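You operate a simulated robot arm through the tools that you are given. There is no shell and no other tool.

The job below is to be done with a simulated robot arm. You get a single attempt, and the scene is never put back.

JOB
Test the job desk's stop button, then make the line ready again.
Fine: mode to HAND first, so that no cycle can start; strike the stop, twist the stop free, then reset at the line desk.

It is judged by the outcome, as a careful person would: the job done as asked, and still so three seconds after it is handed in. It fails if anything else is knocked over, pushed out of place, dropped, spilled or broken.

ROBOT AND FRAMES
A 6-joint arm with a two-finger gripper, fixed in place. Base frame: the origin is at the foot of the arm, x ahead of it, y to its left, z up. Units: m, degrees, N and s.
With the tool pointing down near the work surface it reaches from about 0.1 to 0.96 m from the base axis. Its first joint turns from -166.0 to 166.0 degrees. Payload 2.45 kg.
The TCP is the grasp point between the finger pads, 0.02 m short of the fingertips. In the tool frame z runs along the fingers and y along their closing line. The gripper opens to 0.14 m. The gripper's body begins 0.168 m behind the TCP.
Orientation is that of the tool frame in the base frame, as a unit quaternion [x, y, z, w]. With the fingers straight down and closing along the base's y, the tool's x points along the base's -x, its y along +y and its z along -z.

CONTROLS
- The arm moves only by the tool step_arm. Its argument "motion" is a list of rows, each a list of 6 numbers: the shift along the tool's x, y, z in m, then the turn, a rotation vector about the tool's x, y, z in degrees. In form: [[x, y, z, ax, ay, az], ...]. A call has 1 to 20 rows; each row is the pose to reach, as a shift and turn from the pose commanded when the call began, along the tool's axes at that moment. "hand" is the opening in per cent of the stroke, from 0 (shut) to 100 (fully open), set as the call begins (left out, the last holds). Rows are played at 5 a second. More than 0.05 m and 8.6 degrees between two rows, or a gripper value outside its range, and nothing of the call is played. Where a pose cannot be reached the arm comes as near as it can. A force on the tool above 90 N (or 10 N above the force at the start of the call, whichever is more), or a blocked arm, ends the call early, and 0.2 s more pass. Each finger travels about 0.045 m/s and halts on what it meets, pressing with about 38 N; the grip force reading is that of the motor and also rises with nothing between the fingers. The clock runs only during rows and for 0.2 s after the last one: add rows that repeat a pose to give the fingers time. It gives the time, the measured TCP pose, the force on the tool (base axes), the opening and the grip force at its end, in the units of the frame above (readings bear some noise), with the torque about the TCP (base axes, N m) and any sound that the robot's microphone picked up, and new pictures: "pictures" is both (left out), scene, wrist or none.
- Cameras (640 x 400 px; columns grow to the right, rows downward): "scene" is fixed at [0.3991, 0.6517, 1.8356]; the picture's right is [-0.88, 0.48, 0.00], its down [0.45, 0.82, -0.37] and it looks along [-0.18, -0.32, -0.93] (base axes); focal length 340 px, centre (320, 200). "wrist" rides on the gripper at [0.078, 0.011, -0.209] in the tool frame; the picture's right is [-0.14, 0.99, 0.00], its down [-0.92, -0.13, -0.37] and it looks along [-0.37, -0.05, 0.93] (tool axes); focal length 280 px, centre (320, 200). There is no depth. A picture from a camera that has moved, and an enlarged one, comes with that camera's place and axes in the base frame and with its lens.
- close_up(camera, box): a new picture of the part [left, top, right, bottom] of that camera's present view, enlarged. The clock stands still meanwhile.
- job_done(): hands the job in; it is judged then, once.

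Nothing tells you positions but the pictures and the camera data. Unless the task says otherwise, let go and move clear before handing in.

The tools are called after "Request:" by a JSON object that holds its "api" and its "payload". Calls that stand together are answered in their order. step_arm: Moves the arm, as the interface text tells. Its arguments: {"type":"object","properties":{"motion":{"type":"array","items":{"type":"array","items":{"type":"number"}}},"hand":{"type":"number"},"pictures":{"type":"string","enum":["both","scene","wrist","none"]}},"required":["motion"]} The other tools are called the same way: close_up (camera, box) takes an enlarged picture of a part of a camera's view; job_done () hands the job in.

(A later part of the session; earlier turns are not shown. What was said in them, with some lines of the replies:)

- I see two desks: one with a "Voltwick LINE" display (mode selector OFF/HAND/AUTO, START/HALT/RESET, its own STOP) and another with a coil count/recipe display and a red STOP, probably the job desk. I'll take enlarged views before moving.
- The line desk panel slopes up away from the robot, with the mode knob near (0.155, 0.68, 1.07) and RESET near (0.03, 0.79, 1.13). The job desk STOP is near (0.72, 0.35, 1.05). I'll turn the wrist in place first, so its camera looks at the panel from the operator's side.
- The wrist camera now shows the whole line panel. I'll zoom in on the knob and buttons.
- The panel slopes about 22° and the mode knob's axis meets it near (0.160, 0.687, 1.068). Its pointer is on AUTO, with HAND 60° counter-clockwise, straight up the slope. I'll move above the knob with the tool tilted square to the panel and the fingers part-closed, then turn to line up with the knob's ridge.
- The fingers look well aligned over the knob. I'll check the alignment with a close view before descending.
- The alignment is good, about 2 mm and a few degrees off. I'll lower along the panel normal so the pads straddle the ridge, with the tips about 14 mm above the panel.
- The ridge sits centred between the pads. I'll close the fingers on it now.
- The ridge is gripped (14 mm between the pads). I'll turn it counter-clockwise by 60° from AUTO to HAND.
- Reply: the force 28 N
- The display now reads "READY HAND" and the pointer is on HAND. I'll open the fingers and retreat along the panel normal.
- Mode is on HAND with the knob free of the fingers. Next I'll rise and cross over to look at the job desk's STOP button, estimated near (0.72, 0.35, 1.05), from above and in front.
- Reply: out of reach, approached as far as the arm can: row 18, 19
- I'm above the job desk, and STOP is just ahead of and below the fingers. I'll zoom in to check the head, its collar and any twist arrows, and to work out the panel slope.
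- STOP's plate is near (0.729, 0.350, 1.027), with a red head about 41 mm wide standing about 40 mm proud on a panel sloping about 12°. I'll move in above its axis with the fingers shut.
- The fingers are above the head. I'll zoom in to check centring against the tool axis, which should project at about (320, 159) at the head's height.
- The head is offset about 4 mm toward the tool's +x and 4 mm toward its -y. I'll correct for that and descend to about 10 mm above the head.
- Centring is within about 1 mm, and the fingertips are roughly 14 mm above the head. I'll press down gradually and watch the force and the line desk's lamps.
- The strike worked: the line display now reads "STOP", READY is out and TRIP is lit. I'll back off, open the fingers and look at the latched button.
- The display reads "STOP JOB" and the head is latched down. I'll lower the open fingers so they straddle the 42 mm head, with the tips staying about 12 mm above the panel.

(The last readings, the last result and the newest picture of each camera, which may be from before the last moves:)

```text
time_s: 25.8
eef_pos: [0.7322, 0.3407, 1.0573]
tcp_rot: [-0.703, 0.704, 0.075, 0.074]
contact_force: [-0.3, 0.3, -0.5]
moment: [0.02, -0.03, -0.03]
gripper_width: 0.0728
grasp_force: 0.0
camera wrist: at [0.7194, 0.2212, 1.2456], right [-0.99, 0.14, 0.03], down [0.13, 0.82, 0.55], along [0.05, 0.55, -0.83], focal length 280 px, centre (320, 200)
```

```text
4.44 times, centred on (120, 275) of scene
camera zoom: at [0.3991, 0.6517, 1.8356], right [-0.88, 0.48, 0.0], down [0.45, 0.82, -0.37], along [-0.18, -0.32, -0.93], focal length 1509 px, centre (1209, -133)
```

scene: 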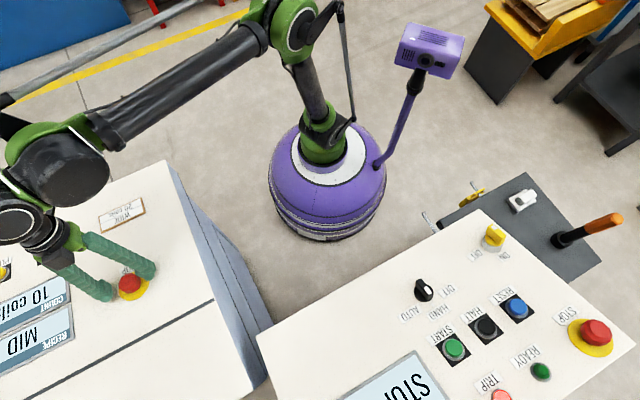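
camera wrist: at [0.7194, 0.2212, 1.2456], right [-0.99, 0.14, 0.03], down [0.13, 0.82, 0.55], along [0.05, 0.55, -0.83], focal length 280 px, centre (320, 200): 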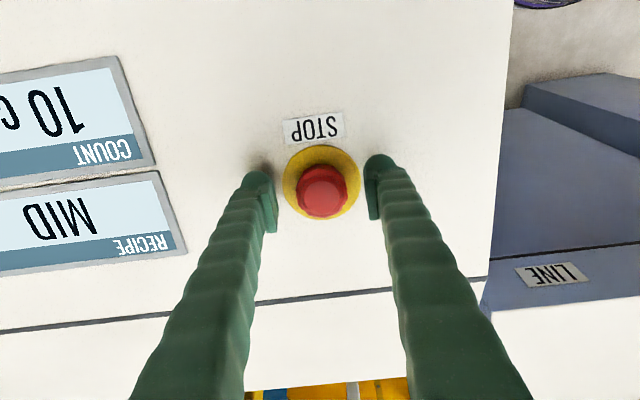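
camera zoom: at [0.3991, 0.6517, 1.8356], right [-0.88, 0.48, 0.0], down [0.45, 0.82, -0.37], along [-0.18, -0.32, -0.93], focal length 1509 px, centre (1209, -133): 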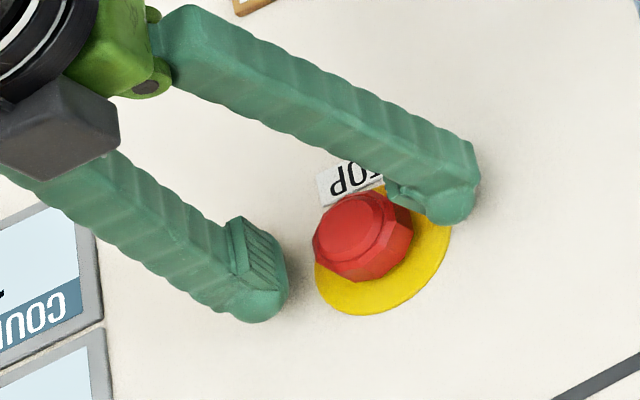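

The head sits between the pads with about 1 mm of offset. I'll correct that and close on it.

Request:
{"api": "step_arm", "payload": {"motion": [[0, 0.0013, 0, 0, 0, 0], [0, 0.0013, 0, 0, 0, 0]], "pictures": "none"}}

Request:
{"api": "step_arm", "payload": {"motion": [[0, 0, 0, 0, 0, 0], [0, 0, 0, 0, 0, 0], [0, 0, 0, 0, 0, 0], [0, 0, 0, 0, 0, 0]], "hand": 0}}

```text
time_s: 26.4
eef_pos: [0.7304, 0.341, 1.0587]
tcp_rot: [-0.703, 0.703, 0.075, 0.075]
contact_force: [-0.4, 0.0, -0.9]
moment: [0.01, 0.0, -0.01]
gripper_width: 0.0728
grasp_force: 0.1
```

```text
time_s: 27.4
eef_pos: [0.7295, 0.3405, 1.057]
tcp_rot: [-0.703, 0.703, 0.075, 0.075]
contact_force: [1.3, 0.7, 0.3]
moment: [0.03, -0.02, 0.02]
gripper_width: 0.0421
grasp_force: 44.8
camera wrist: at [0.7182, 0.2214, 1.2458], right [-0.99, 0.14, 0.03], down [0.13, 0.82, 0.55], along [0.05, 0.55, -0.83], focal length 280 px, centre (320, 200)
```

scene: 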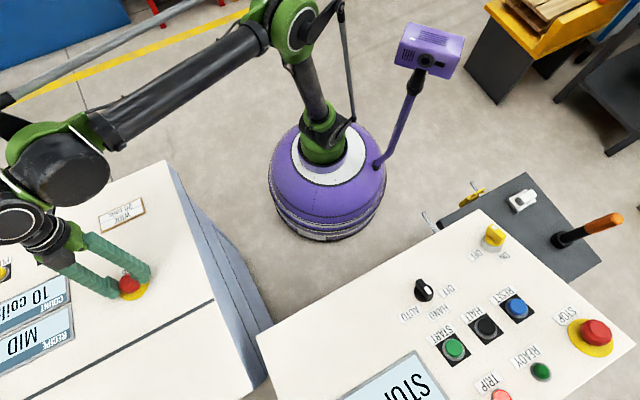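
wrist: 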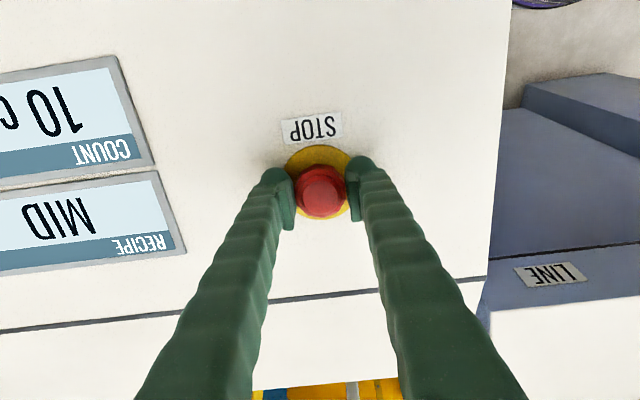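

The head is held at 42 mm with almost no side load. I'll twist clockwise, the usual release direction, and watch the torque.

Request:
{"api": "step_arm", "payload": {"motion": [[0, 0, 0, 0, 0, 5], [0, 0, 0, 0, 0, 10], [0, 0, 0, 0, 0, 15], [0, 0, 0, 0, 0, 20], [0, 0, 0, 0, 0, 25], [0, 0, 0, 0, 0, 30]]}}

```text
time_s: 28.8
eef_pos: [0.7264, 0.34, 1.0588]
tcp_rot: [-0.496, 0.862, 0.091, 0.053]
contact_force: [12.3, -3.8, 39.4]
moment: [0.18, -0.21, 0.16]
gripper_width: 0.0424
grasp_force: 45.2
camera wrist: at [0.6791, 0.2364, 1.2509], right [-0.79, 0.6, 0.13], down [0.57, 0.64, 0.52], along [0.23, 0.48, -0.85], focal length 280 px, centre (320, 200)
```

scene: 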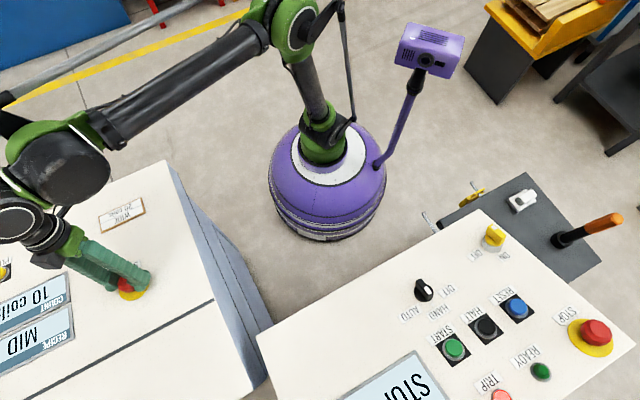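
wrist: 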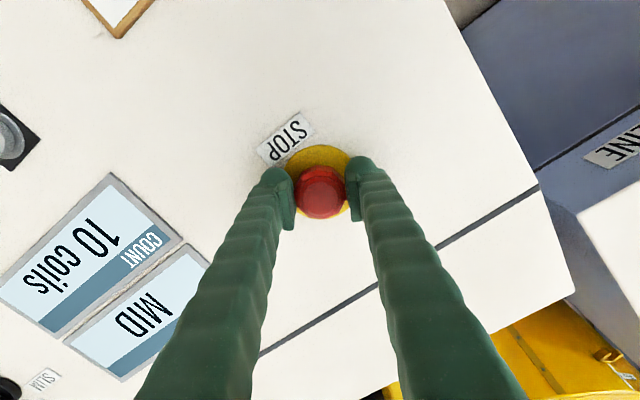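

The upward force on the tool (about 39 N) suggests the head has unlatched and is pushing to spring up against my grip. I'll check closely before letting go.

Request:
{"api": "close_up", "payload": {"camera": "wrist", "box": [250, 110, 390, 230]}}

Request:
{"api": "close_up", "payload": {"camera": "scene", "box": [70, 230, 170, 320]}}

Request:
{"api": "close_up", "payload": {"camera": "scene", "box": [340, 260, 640, 400]}}

```text
3.33 times, centred on (320, 170) of wrist
camera zoom: at [0.6791, 0.2364, 1.2509], right [-0.79, 0.6, 0.13], down [0.57, 0.64, 0.52], along [0.23, 0.48, -0.85], focal length 935 px, centre (320, 300)
```

zoom: 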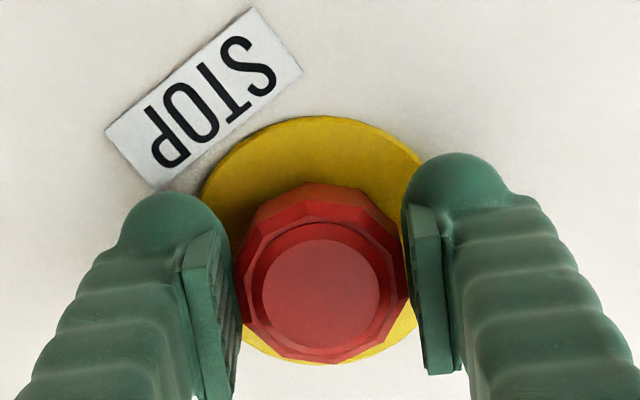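

```text
4.44 times, centred on (120, 275) of scene
camera zoom: at [0.3991, 0.6517, 1.8356], right [-0.88, 0.48, 0.0], down [0.45, 0.82, -0.37], along [-0.18, -0.32, -0.93], focal length 1509 px, centre (1209, -133)
```

zoom: 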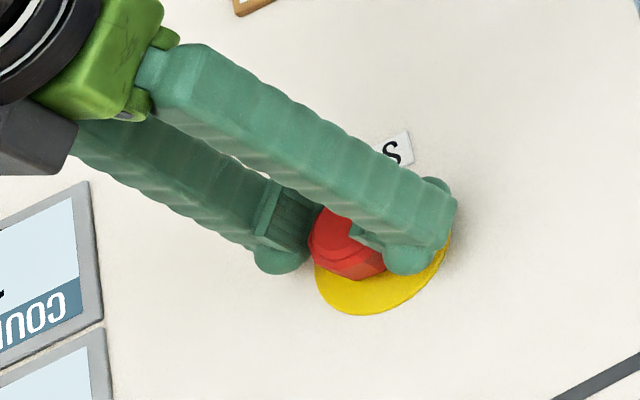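

```text
2.13 times, centred on (490, 330) of scene
camera zoom: at [0.3991, 0.6517, 1.8356], right [-0.88, 0.48, 0.0], down [0.45, 0.82, -0.37], along [-0.18, -0.32, -0.93], focal length 724 px, centre (-43, -77)
```

zoom: 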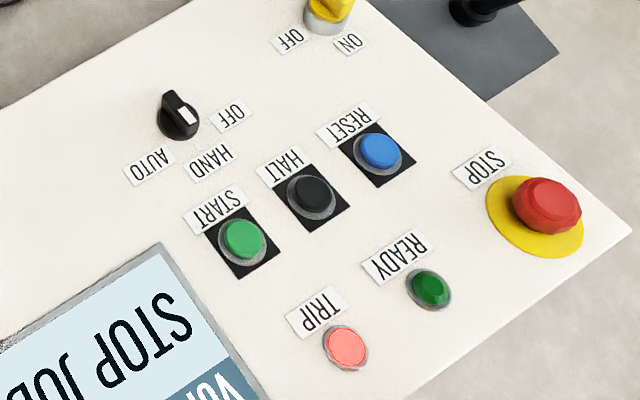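

The head turned with the fingers and is pushing upward. I'll ease up a few millimetres along the axis so it can rise with me, then open.

Request:
{"api": "step_arm", "payload": {"motion": [[0, 0, -0.002, 0, 0, 0], [0, 0, -0.004, 0, 0, 0], [0, 0, -0.005, 0, 0, 0]], "pictures": "none"}}

Request:
{"api": "step_arm", "payload": {"motion": [[0, 0, 0, 0, 0, 0], [0, 0, 0, 0, 0, 0], [0, 0, 0, 0, 0, 0], [0, 0, 0, 0, 0, 0]], "hand": 52}}

Request:
{"api": "close_up", "payload": {"camera": "scene", "box": [70, 230, 170, 320]}}

Request:
{"api": "close_up", "payload": {"camera": "wrist", "box": [250, 110, 390, 230]}}

```text
time_s: 29.6
eef_pos: [0.7289, 0.3393, 1.0622]
tcp_rot: [-0.497, 0.861, 0.091, 0.052]
contact_force: [-2.1, -7.2, 0.1]
moment: [-0.25, 0.09, 0.01]
gripper_width: 0.0422
grasp_force: 45.3
```

```text
time_s: 30.6
eef_pos: [0.7292, 0.3415, 1.0628]
tcp_rot: [-0.497, 0.862, 0.09, 0.053]
contact_force: [1.0, 0.6, -0.3]
moment: [0.0, 0.0, -0.02]
gripper_width: 0.073
grasp_force: 0.1
camera wrist: at [0.68, 0.2361, 1.2545], right [-0.79, 0.6, 0.13], down [0.57, 0.64, 0.51], along [0.23, 0.48, -0.85], focal length 280 px, centre (320, 200)
```

scene: 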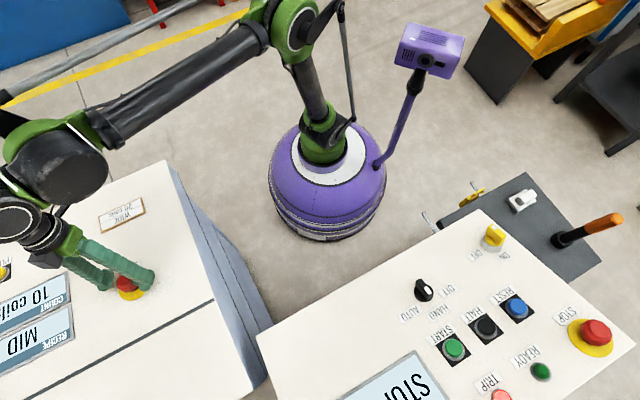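
wrist: 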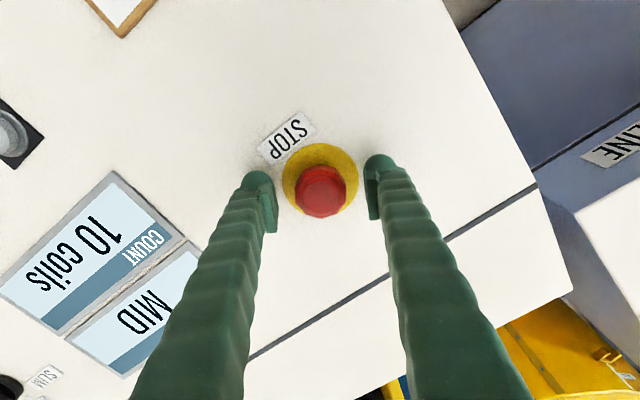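

```text
4.44 times, centred on (120, 275) of scene
camera zoom: at [0.3991, 0.6517, 1.8356], right [-0.88, 0.48, 0.0], down [0.45, 0.82, -0.37], along [-0.18, -0.32, -0.93], focal length 1509 px, centre (1209, -133)
```

zoom: 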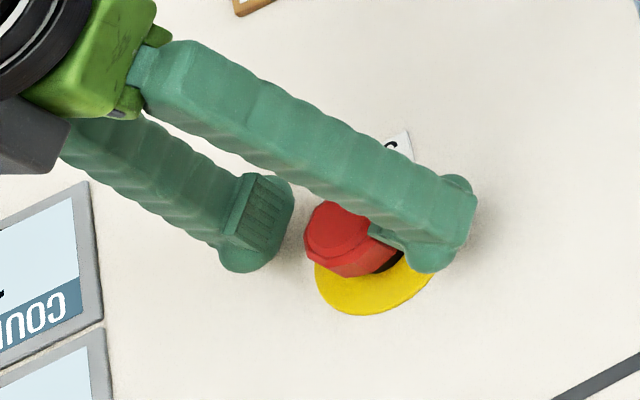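

```text
3.33 times, centred on (320, 170) of wrist
camera zoom: at [0.68, 0.2361, 1.2545], right [-0.79, 0.6, 0.13], down [0.57, 0.64, 0.51], along [0.23, 0.48, -0.85], focal length 935 px, centre (320, 300)
```

zoom: 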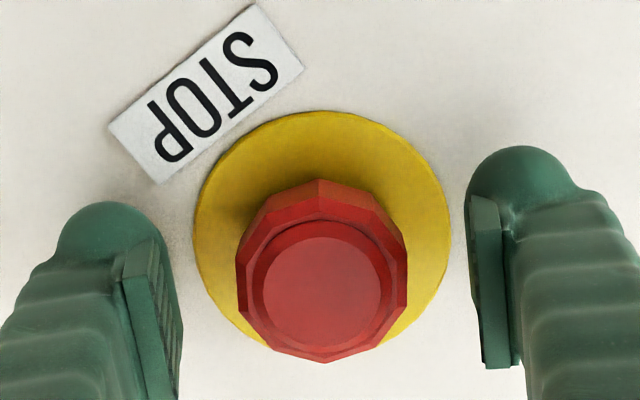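

The head is up again with the black stem visible. I'll retreat straight up the axis and verify with a clear view.

Request:
{"api": "step_arm", "payload": {"motion": [[0, 0, -0.02, 0, 0, 0], [0, 0, -0.05, 0, 0, 0], [0, 0, -0.09, 0, 0, 0], [0, 0, -0.13, 0, 0, 0], [0, 0, -0.13, 0, 0, -6], [0, 0, -0.13, 0, 0, -12], [0, 0, -0.13, 0, 0, -18], [0, 0, -0.13, 0, 0, -24], [0, 0, -0.13, 0, 0, -30], [0, 0, -0.13, 0, 0, -30]]}}

Request:
{"api": "close_up", "payload": {"camera": "scene", "box": [80, 240, 180, 320]}}

Request:
{"api": "close_up", "payload": {"camera": "wrist", "box": [250, 90, 390, 210]}}

Request:
{"api": "close_up", "payload": {"camera": "scene", "box": [340, 260, 640, 400]}}

```text
time_s: 32.8
eef_pos: [0.7298, 0.3121, 1.1904]
tcp_rot: [0.703, -0.703, -0.074, -0.075]
contact_force: [-0.4, 0.8, 0.0]
moment: [0.03, -0.01, 0.01]
gripper_width: 0.0727
grasp_force: 0.0
camera wrist: at [0.7177, 0.1933, 1.3789], right [-0.99, 0.13, 0.03], down [0.13, 0.82, 0.55], along [0.05, 0.55, -0.83], focal length 280 px, centre (320, 200)
```

scene: 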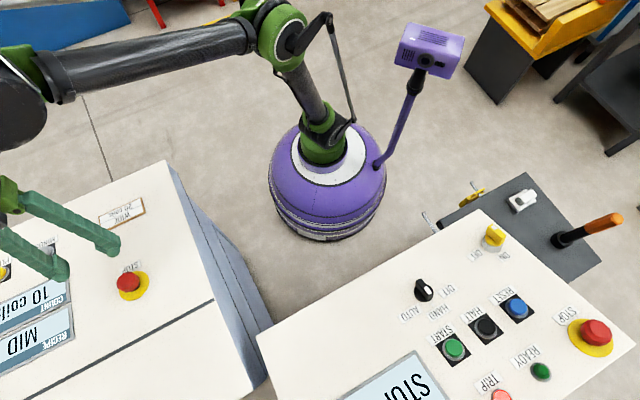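
wrist: 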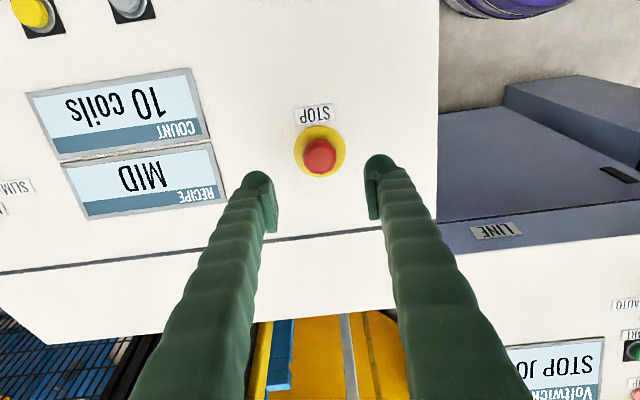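

```text
5.00 times, centred on (130, 280) of scene
camera zoom: at [0.3991, 0.6517, 1.8356], right [-0.88, 0.48, 0.0], down [0.45, 0.82, -0.37], along [-0.18, -0.32, -0.93], focal length 1698 px, centre (1270, -200)
```

zoom: 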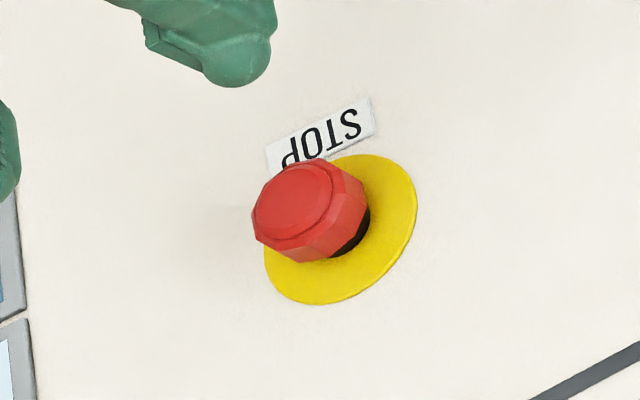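

```text
3.33 times, centred on (320, 150) of wrist
camera zoom: at [0.7177, 0.1933, 1.3789], right [-0.99, 0.13, 0.03], down [0.13, 0.82, 0.55], along [0.05, 0.55, -0.83], focal length 935 px, centre (320, 367)
```

zoom: 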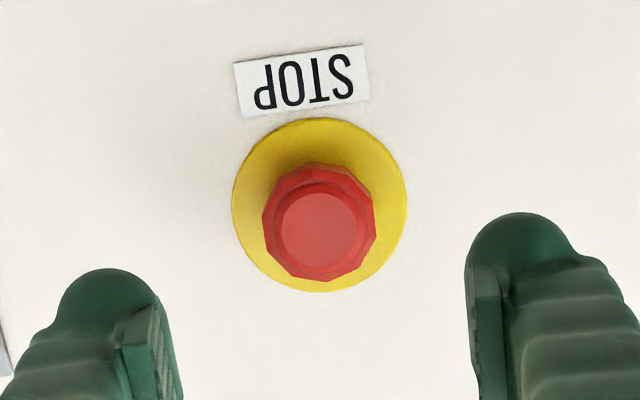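

```text
2.13 times, centred on (490, 330) of scene
camera zoom: at [0.3991, 0.6517, 1.8356], right [-0.88, 0.48, 0.0], down [0.45, 0.82, -0.37], along [-0.18, -0.32, -0.93], focal length 724 px, centre (-43, -77)
```

zoom: 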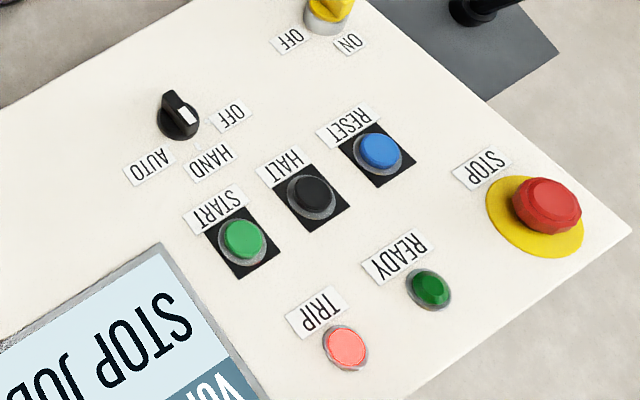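

The job desk STOP looks just as it did before the strike, so it is fully released. The line desk still shows "STOP JOB" until it is reset. I'll shut the fingers and travel back to above RESET.

Request:
{"api": "step_arm", "payload": {"motion": [[-0.018, 0.0391, -0.0024, 0, -0.56, 0], [-0.036, 0.0782, -0.0048, 0, -1.11, 0], [-0.054, 0.1173, -0.0073, 0, -1.67, 0], [-0.072, 0.1564, -0.0097, 0, -2.22, 0], [-0.09, 0.1956, -0.0121, 0, -2.78, 0], [-0.108, 0.2347, -0.0145, 0, -3.33, 0], [-0.126, 0.2738, -0.0169, 0, -3.89, 0], [-0.144, 0.3129, -0.0193, 0, -4.44, 0], [-0.1621, 0.352, -0.0218, 0, -5, 0], [-0.1801, 0.3911, -0.0242, 0, -5.56, 0], [-0.1981, 0.4302, -0.0266, 0, -6.11, 0], [-0.2161, 0.4693, -0.029, 0, -6.67, 0], [-0.2341, 0.5084, -0.0314, 0, -7.22, 0], [-0.2521, 0.5475, -0.0338, 0, -7.78, 0], [-0.2701, 0.5867, -0.0363, 0, -8.33, 0], [-0.2881, 0.6258, -0.0387, 0, -8.89, 0], [-0.3061, 0.6649, -0.0411, 0, -9.44, 0], [-0.3241, 0.704, -0.0435, 0, -10, 0], [-0.3241, 0.704, -0.0435, 0, -10, 0]], "hand": 0}}

```text
time_s: 36.8
eef_pos: [0.0261, 0.6213, 1.297]
tcp_rot: [0.694, -0.694, -0.136, -0.135]
contact_force: [1.1, 0.0, -0.2]
moment: [-0.02, 0.03, 0.01]
gripper_width: 0.0002
grasp_force: 29.2
camera wrist: at [0.0135, 0.4707, 1.462], right [-0.99, 0.13, 0.05], down [0.13, 0.71, 0.69], along [0.05, 0.69, -0.72], focal length 280 px, centre (320, 200)
```

scene: 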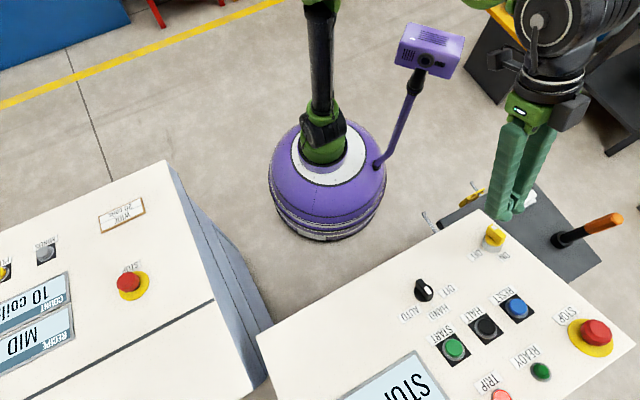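
wrist: 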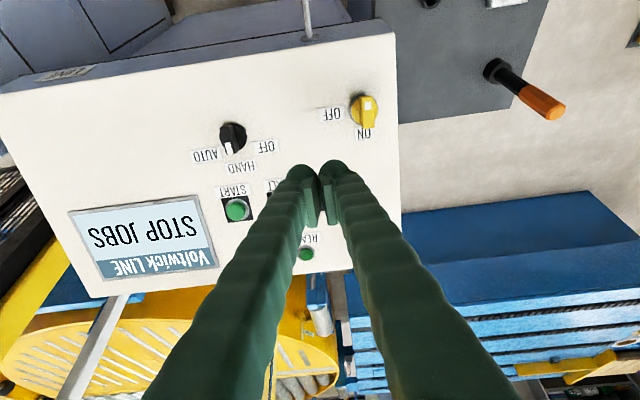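

The line display shows the stop message and the other desk's controls are untouched. I'll move upslope and down to about 10 cm above RESET to check centring.

Request:
{"api": "step_arm", "payload": {"motion": [[-0.034, 0, 0.018, 0, 0, 0], [-0.068, 0, 0.04, 0, 0, 0], [-0.1004, 0, 0.065, 0, 0, 0], [-0.1004, 0, 0.092, 0, 0, 0], [-0.1004, 0, 0.117, 0, 0, 0], [-0.1004, 0, 0.117, 0, 0, 0]]}}

Request:
{"api": "close_up", "payload": {"camera": "wrist", "box": [250, 80, 390, 200]}}

Request:
{"api": "close_up", "payload": {"camera": "scene", "box": [450, 250, 570, 340]}}

```text
time_s: 38.2
eef_pos: [0.026, 0.7585, 1.2292]
tcp_rot: [0.695, -0.693, -0.136, -0.135]
contact_force: [-0.1, -0.3, -0.7]
moment: [-0.03, 0.03, -0.05]
gripper_width: 0.0
grasp_force: 29.4
camera wrist: at [0.0142, 0.6086, 1.3935], right [-0.99, 0.13, 0.05], down [0.13, 0.71, 0.69], along [0.05, 0.69, -0.72], focal length 280 px, centre (320, 200)
```

scene: 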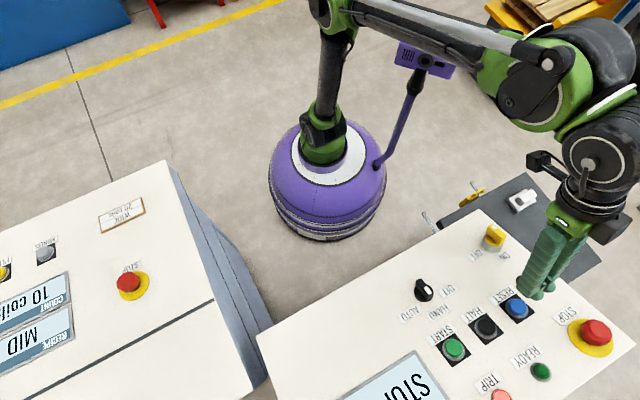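
wrist: 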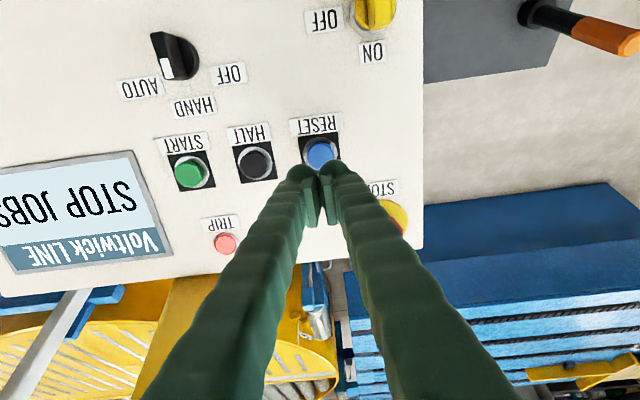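

```text
3.33 times, centred on (320, 140) of wrist
camera zoom: at [0.0142, 0.6086, 1.3935], right [-0.99, 0.13, 0.05], down [0.13, 0.71, 0.69], along [0.05, 0.69, -0.72], focal length 935 px, centre (320, 400)
```

zoom: 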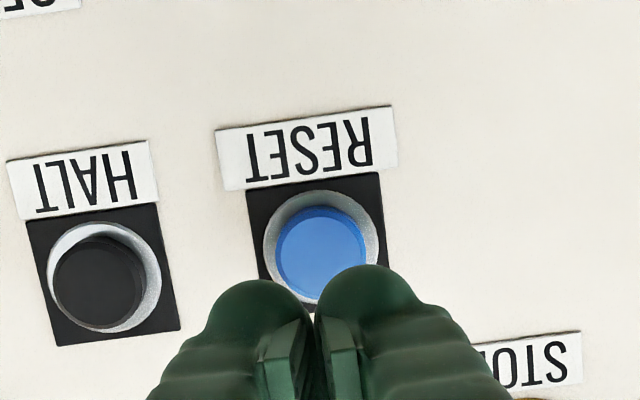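

```text
4.44 times, centred on (510, 295) of scene
camera zoom: at [0.3991, 0.6517, 1.8356], right [-0.88, 0.48, 0.0], down [0.45, 0.82, -0.37], along [-0.18, -0.32, -0.93], focal length 1509 px, centre (-524, -222)
```

zoom: 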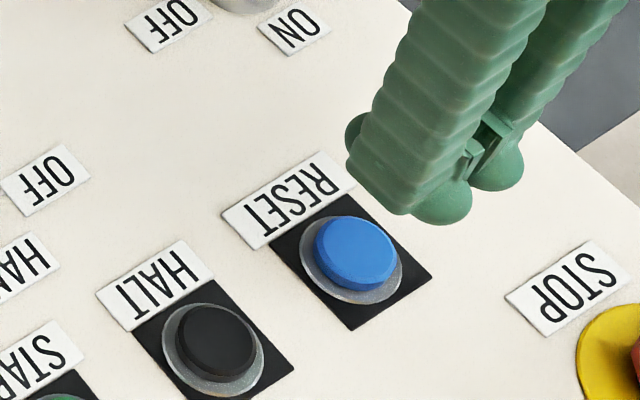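

RESET's blue cap is near (0.024, 0.7955, 1.123), about 5 mm downslope of the tool axis. I'll shift and descend to about 10 mm above it.

Request:
{"api": "step_arm", "payload": {"motion": [[0.005, 0, 0.02, 0, 0, 0], [0.005, 0, 0.045, 0, 0, 0], [0.005, 0, 0.065, 0, 0, 0], [0.005, 0, 0.08, 0, 0, 0], [0.005, 0, 0.08, 0, 0, 0]]}}

Request:
{"api": "close_up", "payload": {"camera": "wrist", "box": [250, 90, 390, 210]}}

Request:
{"api": "close_up", "payload": {"camera": "scene", "box": [450, 250, 570, 340]}}

```text
time_s: 39.4
eef_pos: [0.0255, 0.7846, 1.1539]
tcp_rot: [-0.694, 0.694, 0.136, 0.136]
contact_force: [-0.5, -0.3, -0.4]
moment: [0.0, -0.01, 0.01]
gripper_width: 0.0002
grasp_force: 29.9
camera wrist: at [0.0131, 0.6338, 1.3186], right [-0.99, 0.13, 0.05], down [0.13, 0.71, 0.69], along [0.05, 0.69, -0.72], focal length 280 px, centre (320, 200)
```

scene: 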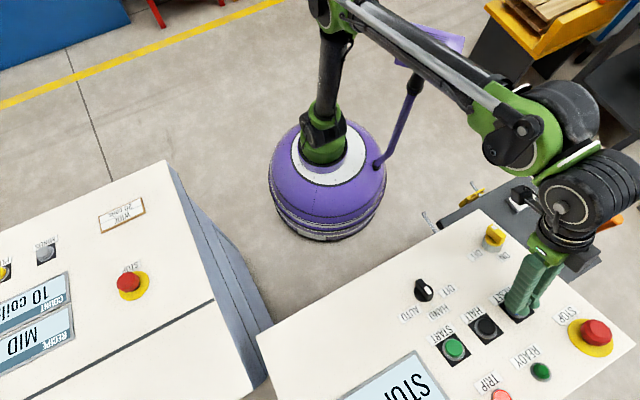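
wrist: 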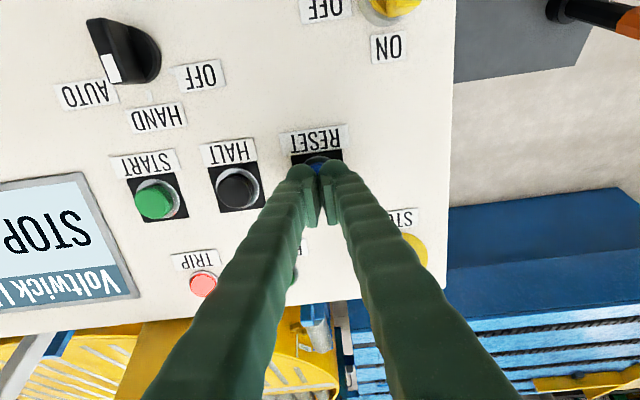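

```text
3.33 times, centred on (320, 150) of wrist
camera zoom: at [0.0131, 0.6338, 1.3186], right [-0.99, 0.13, 0.05], down [0.13, 0.71, 0.69], along [0.05, 0.69, -0.72], focal length 935 px, centre (320, 367)
```

zoom: 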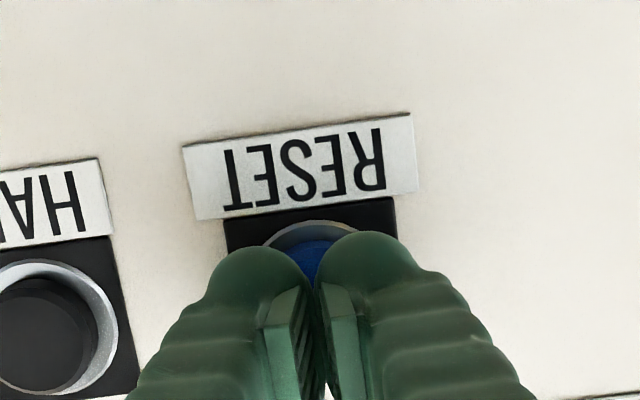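

```text
4.44 times, centred on (510, 295) of scene
camera zoom: at [0.3991, 0.6517, 1.8356], right [-0.88, 0.48, 0.0], down [0.45, 0.82, -0.37], along [-0.18, -0.32, -0.93], focal length 1509 px, centre (-524, -222)
```

zoom: 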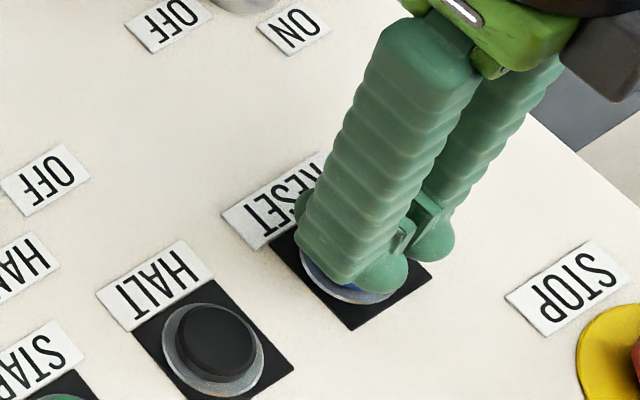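

The fist is centred over RESET. I'll press slowly and watch the force and lamps.

Request:
{"api": "step_arm", "payload": {"motion": [[0, -0.001, 0.006, 0, 0, 0], [0, -0.001, 0.01, 0, 0, 0], [0, -0.001, 0.012, 0, 0, 0], [0, -0.001, 0.014, 0, 0, 0], [0, -0.001, 0.015, 0, 0, 0], [0, -0.001, 0.016, 0, 0, 0]]}}

```text
time_s: 40.8
eef_pos: [0.0268, 0.789, 1.1379]
tcp_rot: [-0.694, 0.694, 0.136, 0.136]
contact_force: [1.1, 0.4, 3.6]
moment: [0.01, -0.01, -0.01]
gripper_width: 0.0059
grasp_force: 29.9
camera wrist: at [0.0145, 0.6394, 1.3033], right [-0.99, 0.13, 0.05], down [0.13, 0.71, 0.69], along [0.05, 0.69, -0.72], focal length 280 px, centre (320, 200)
```

scene: 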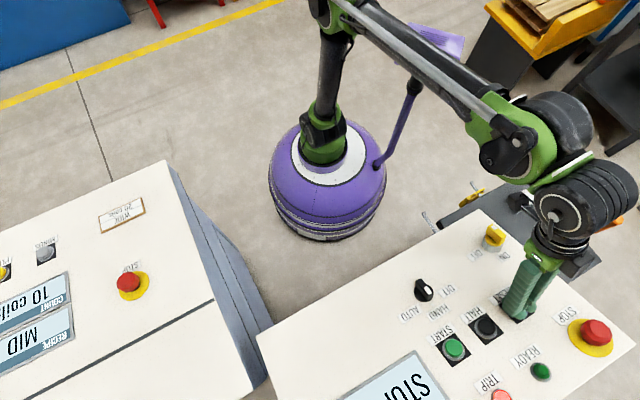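
wrist: 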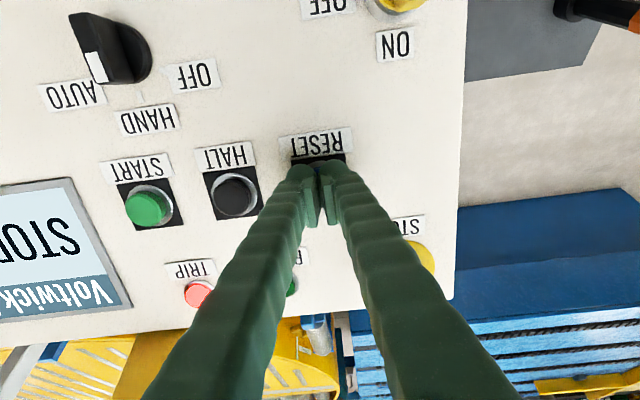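

I've just touched the cap (about 4 N). I'll keep pressing in small steps.

Request:
{"api": "step_arm", "payload": {"motion": [[0, 0, 0.0015, 0, 0, 0], [0, 0, 0.003, 0, 0, 0], [0, 0, 0.0045, 0, 0, 0], [0, 0, 0.0045, 0, 0, 0]]}}

```text
time_s: 41.8
eef_pos: [0.0268, 0.7908, 1.134]
tcp_rot: [0.694, -0.694, -0.136, -0.135]
contact_force: [-5.1, -5.5, 14.8]
moment: [-0.06, 0.09, 0.0]
gripper_width: 0.0059
grasp_force: 29.1
heard: click
camera wrist: at [0.0146, 0.6407, 1.2997], right [-0.99, 0.13, 0.05], down [0.13, 0.71, 0.69], along [0.05, 0.69, -0.72], focal length 280 px, centre (320, 200)
```

scene: 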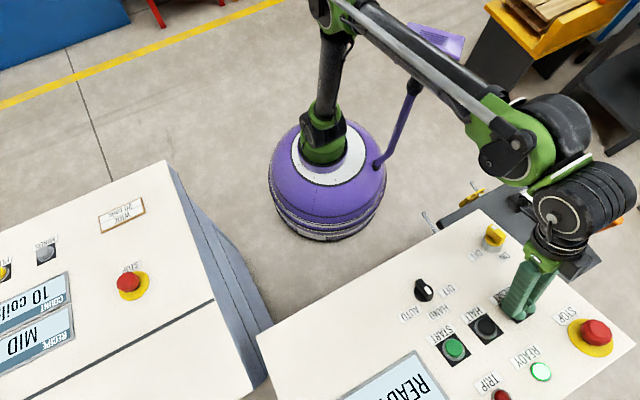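
wrist: 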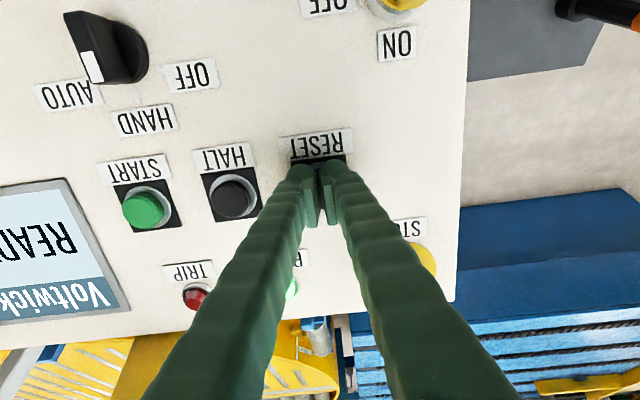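

A click came from RESET, and now the display begins "READ…", READY is lit and TRIP is out. I'll back off along the panel normal and go well clear, then check everything.

Request:
{"api": "step_arm", "payload": {"motion": [[0, 0, -0.01, 0, 0, 0], [0, 0, -0.04, 0, 0, 0], [0, 0, -0.08, 0, 0, 0], [0, 0, -0.12, 0, 0, 0], [0.03, 0, -0.15, 0, 0, 0], [0.07, 0, -0.175, 0, 0, 0], [0.11, 0, -0.2, 0, 0, 0], [0.15, 0, -0.22, 0, 0, 0], [0.15, 0, -0.22, 0, 0, 0]]}}

Request:
{"api": "close_up", "payload": {"camera": "scene", "box": [340, 240, 640, 400]}}

Request:
{"api": "close_up", "payload": {"camera": "scene", "box": [0, 160, 240, 400]}}

Request:
{"api": "close_up", "payload": {"camera": "wrist", "box": [0, 50, 400, 300]}}

```text
time_s: 43.8
eef_pos: [0.0247, 0.5677, 1.2816]
tcp_rot: [0.694, -0.694, -0.136, -0.135]
contact_force: [-0.2, 0.2, -0.7]
moment: [-0.03, 0.03, 0.01]
gripper_width: 0.0
grasp_force: 29.1
camera wrist: at [0.0128, 0.4182, 1.4464], right [-0.99, 0.13, 0.05], down [0.13, 0.71, 0.69], along [0.05, 0.69, -0.72], focal length 280 px, centre (320, 200)
```

scene: 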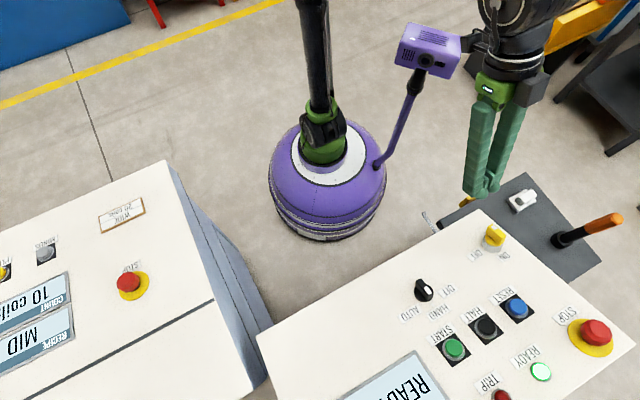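
wrist: 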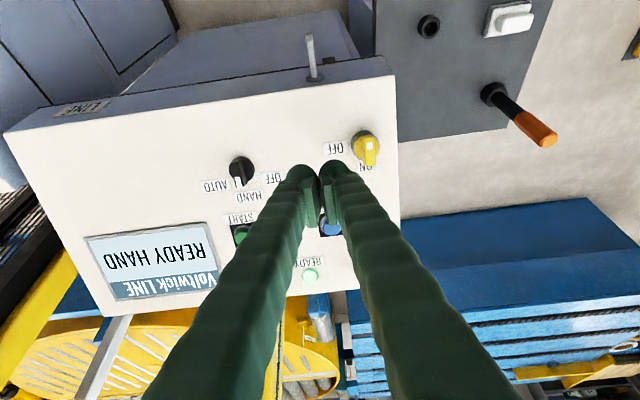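

```text
2.13 times, centred on (490, 320) of scene
camera zoom: at [0.3991, 0.6517, 1.8356], right [-0.88, 0.48, 0.0], down [0.45, 0.82, -0.37], along [-0.18, -0.32, -0.93], focal length 724 px, centre (-43, -56)
```

zoom: 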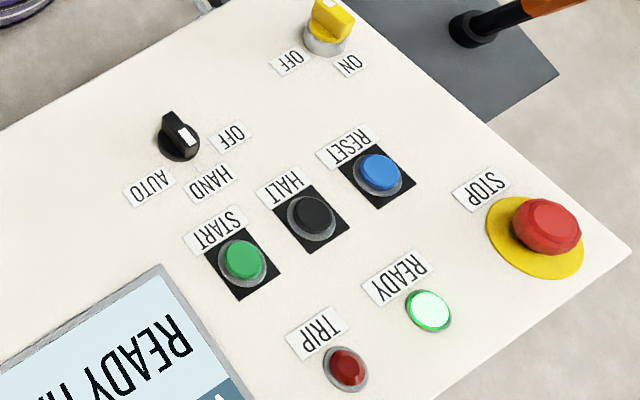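

```text
1.67 times, centred on (120, 280) of scene
camera zoom: at [0.3991, 0.6517, 1.8356], right [-0.88, 0.48, 0.0], down [0.45, 0.82, -0.37], along [-0.18, -0.32, -0.93], focal length 566 px, centre (653, 67)
```

zoom: 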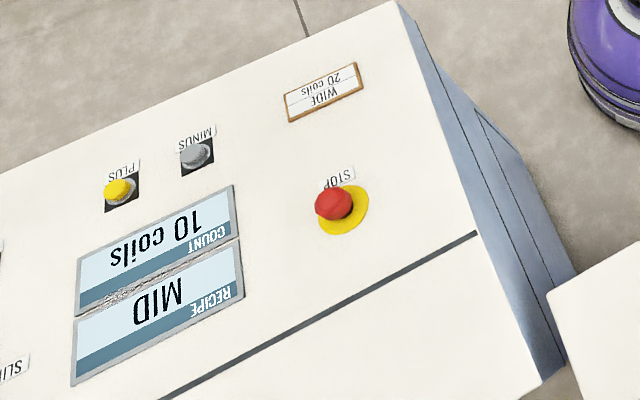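

```text
1.60 times, centred on (200, 175) of wrist
camera zoom: at [0.0128, 0.4182, 1.4464], right [-0.99, 0.13, 0.05], down [0.13, 0.71, 0.69], along [0.05, 0.69, -0.72], focal length 449 px, centre (512, 240)
```

zoom: 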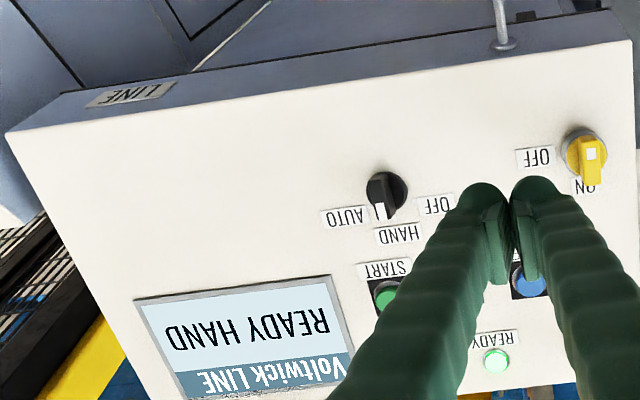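

The line desk reads "READY HAND" with READY lit and TRIP dark. The job desk's STOP is fully up, its recipe and count are unchanged, and the arm is clear of both desks. The instructions end with the reset and don't ask for AUTO again, so I'm leaving the mode on HAND and handing in.

Request:
{"api": "job_done", "payload": {}}

```text
The job is handed in.
```

The job desk's stop button works, and the line is ready again. The line desk shows "READY HAND", with READY lit and TRIP out.

- **Mode:** I turned the selector from AUTO to HAND first, and the display confirmed it.
- **Stop test:** Striking the job desk's STOP tripped the line: a stop message came up, READY went out and TRIP lit.
- **Release:** A clockwise twist of about 30° freed the button, and it came back up to its original position.
- **Reset:** Pressing RESET at the line desk cleared the trip.

The mode is still on HAND, because your steps ended with the reset and did not ask for AUTO again. The recipe (MID) and count (10 coils) on the job desk are unchanged, nothing else was moved, and the arm is clear of both desks.
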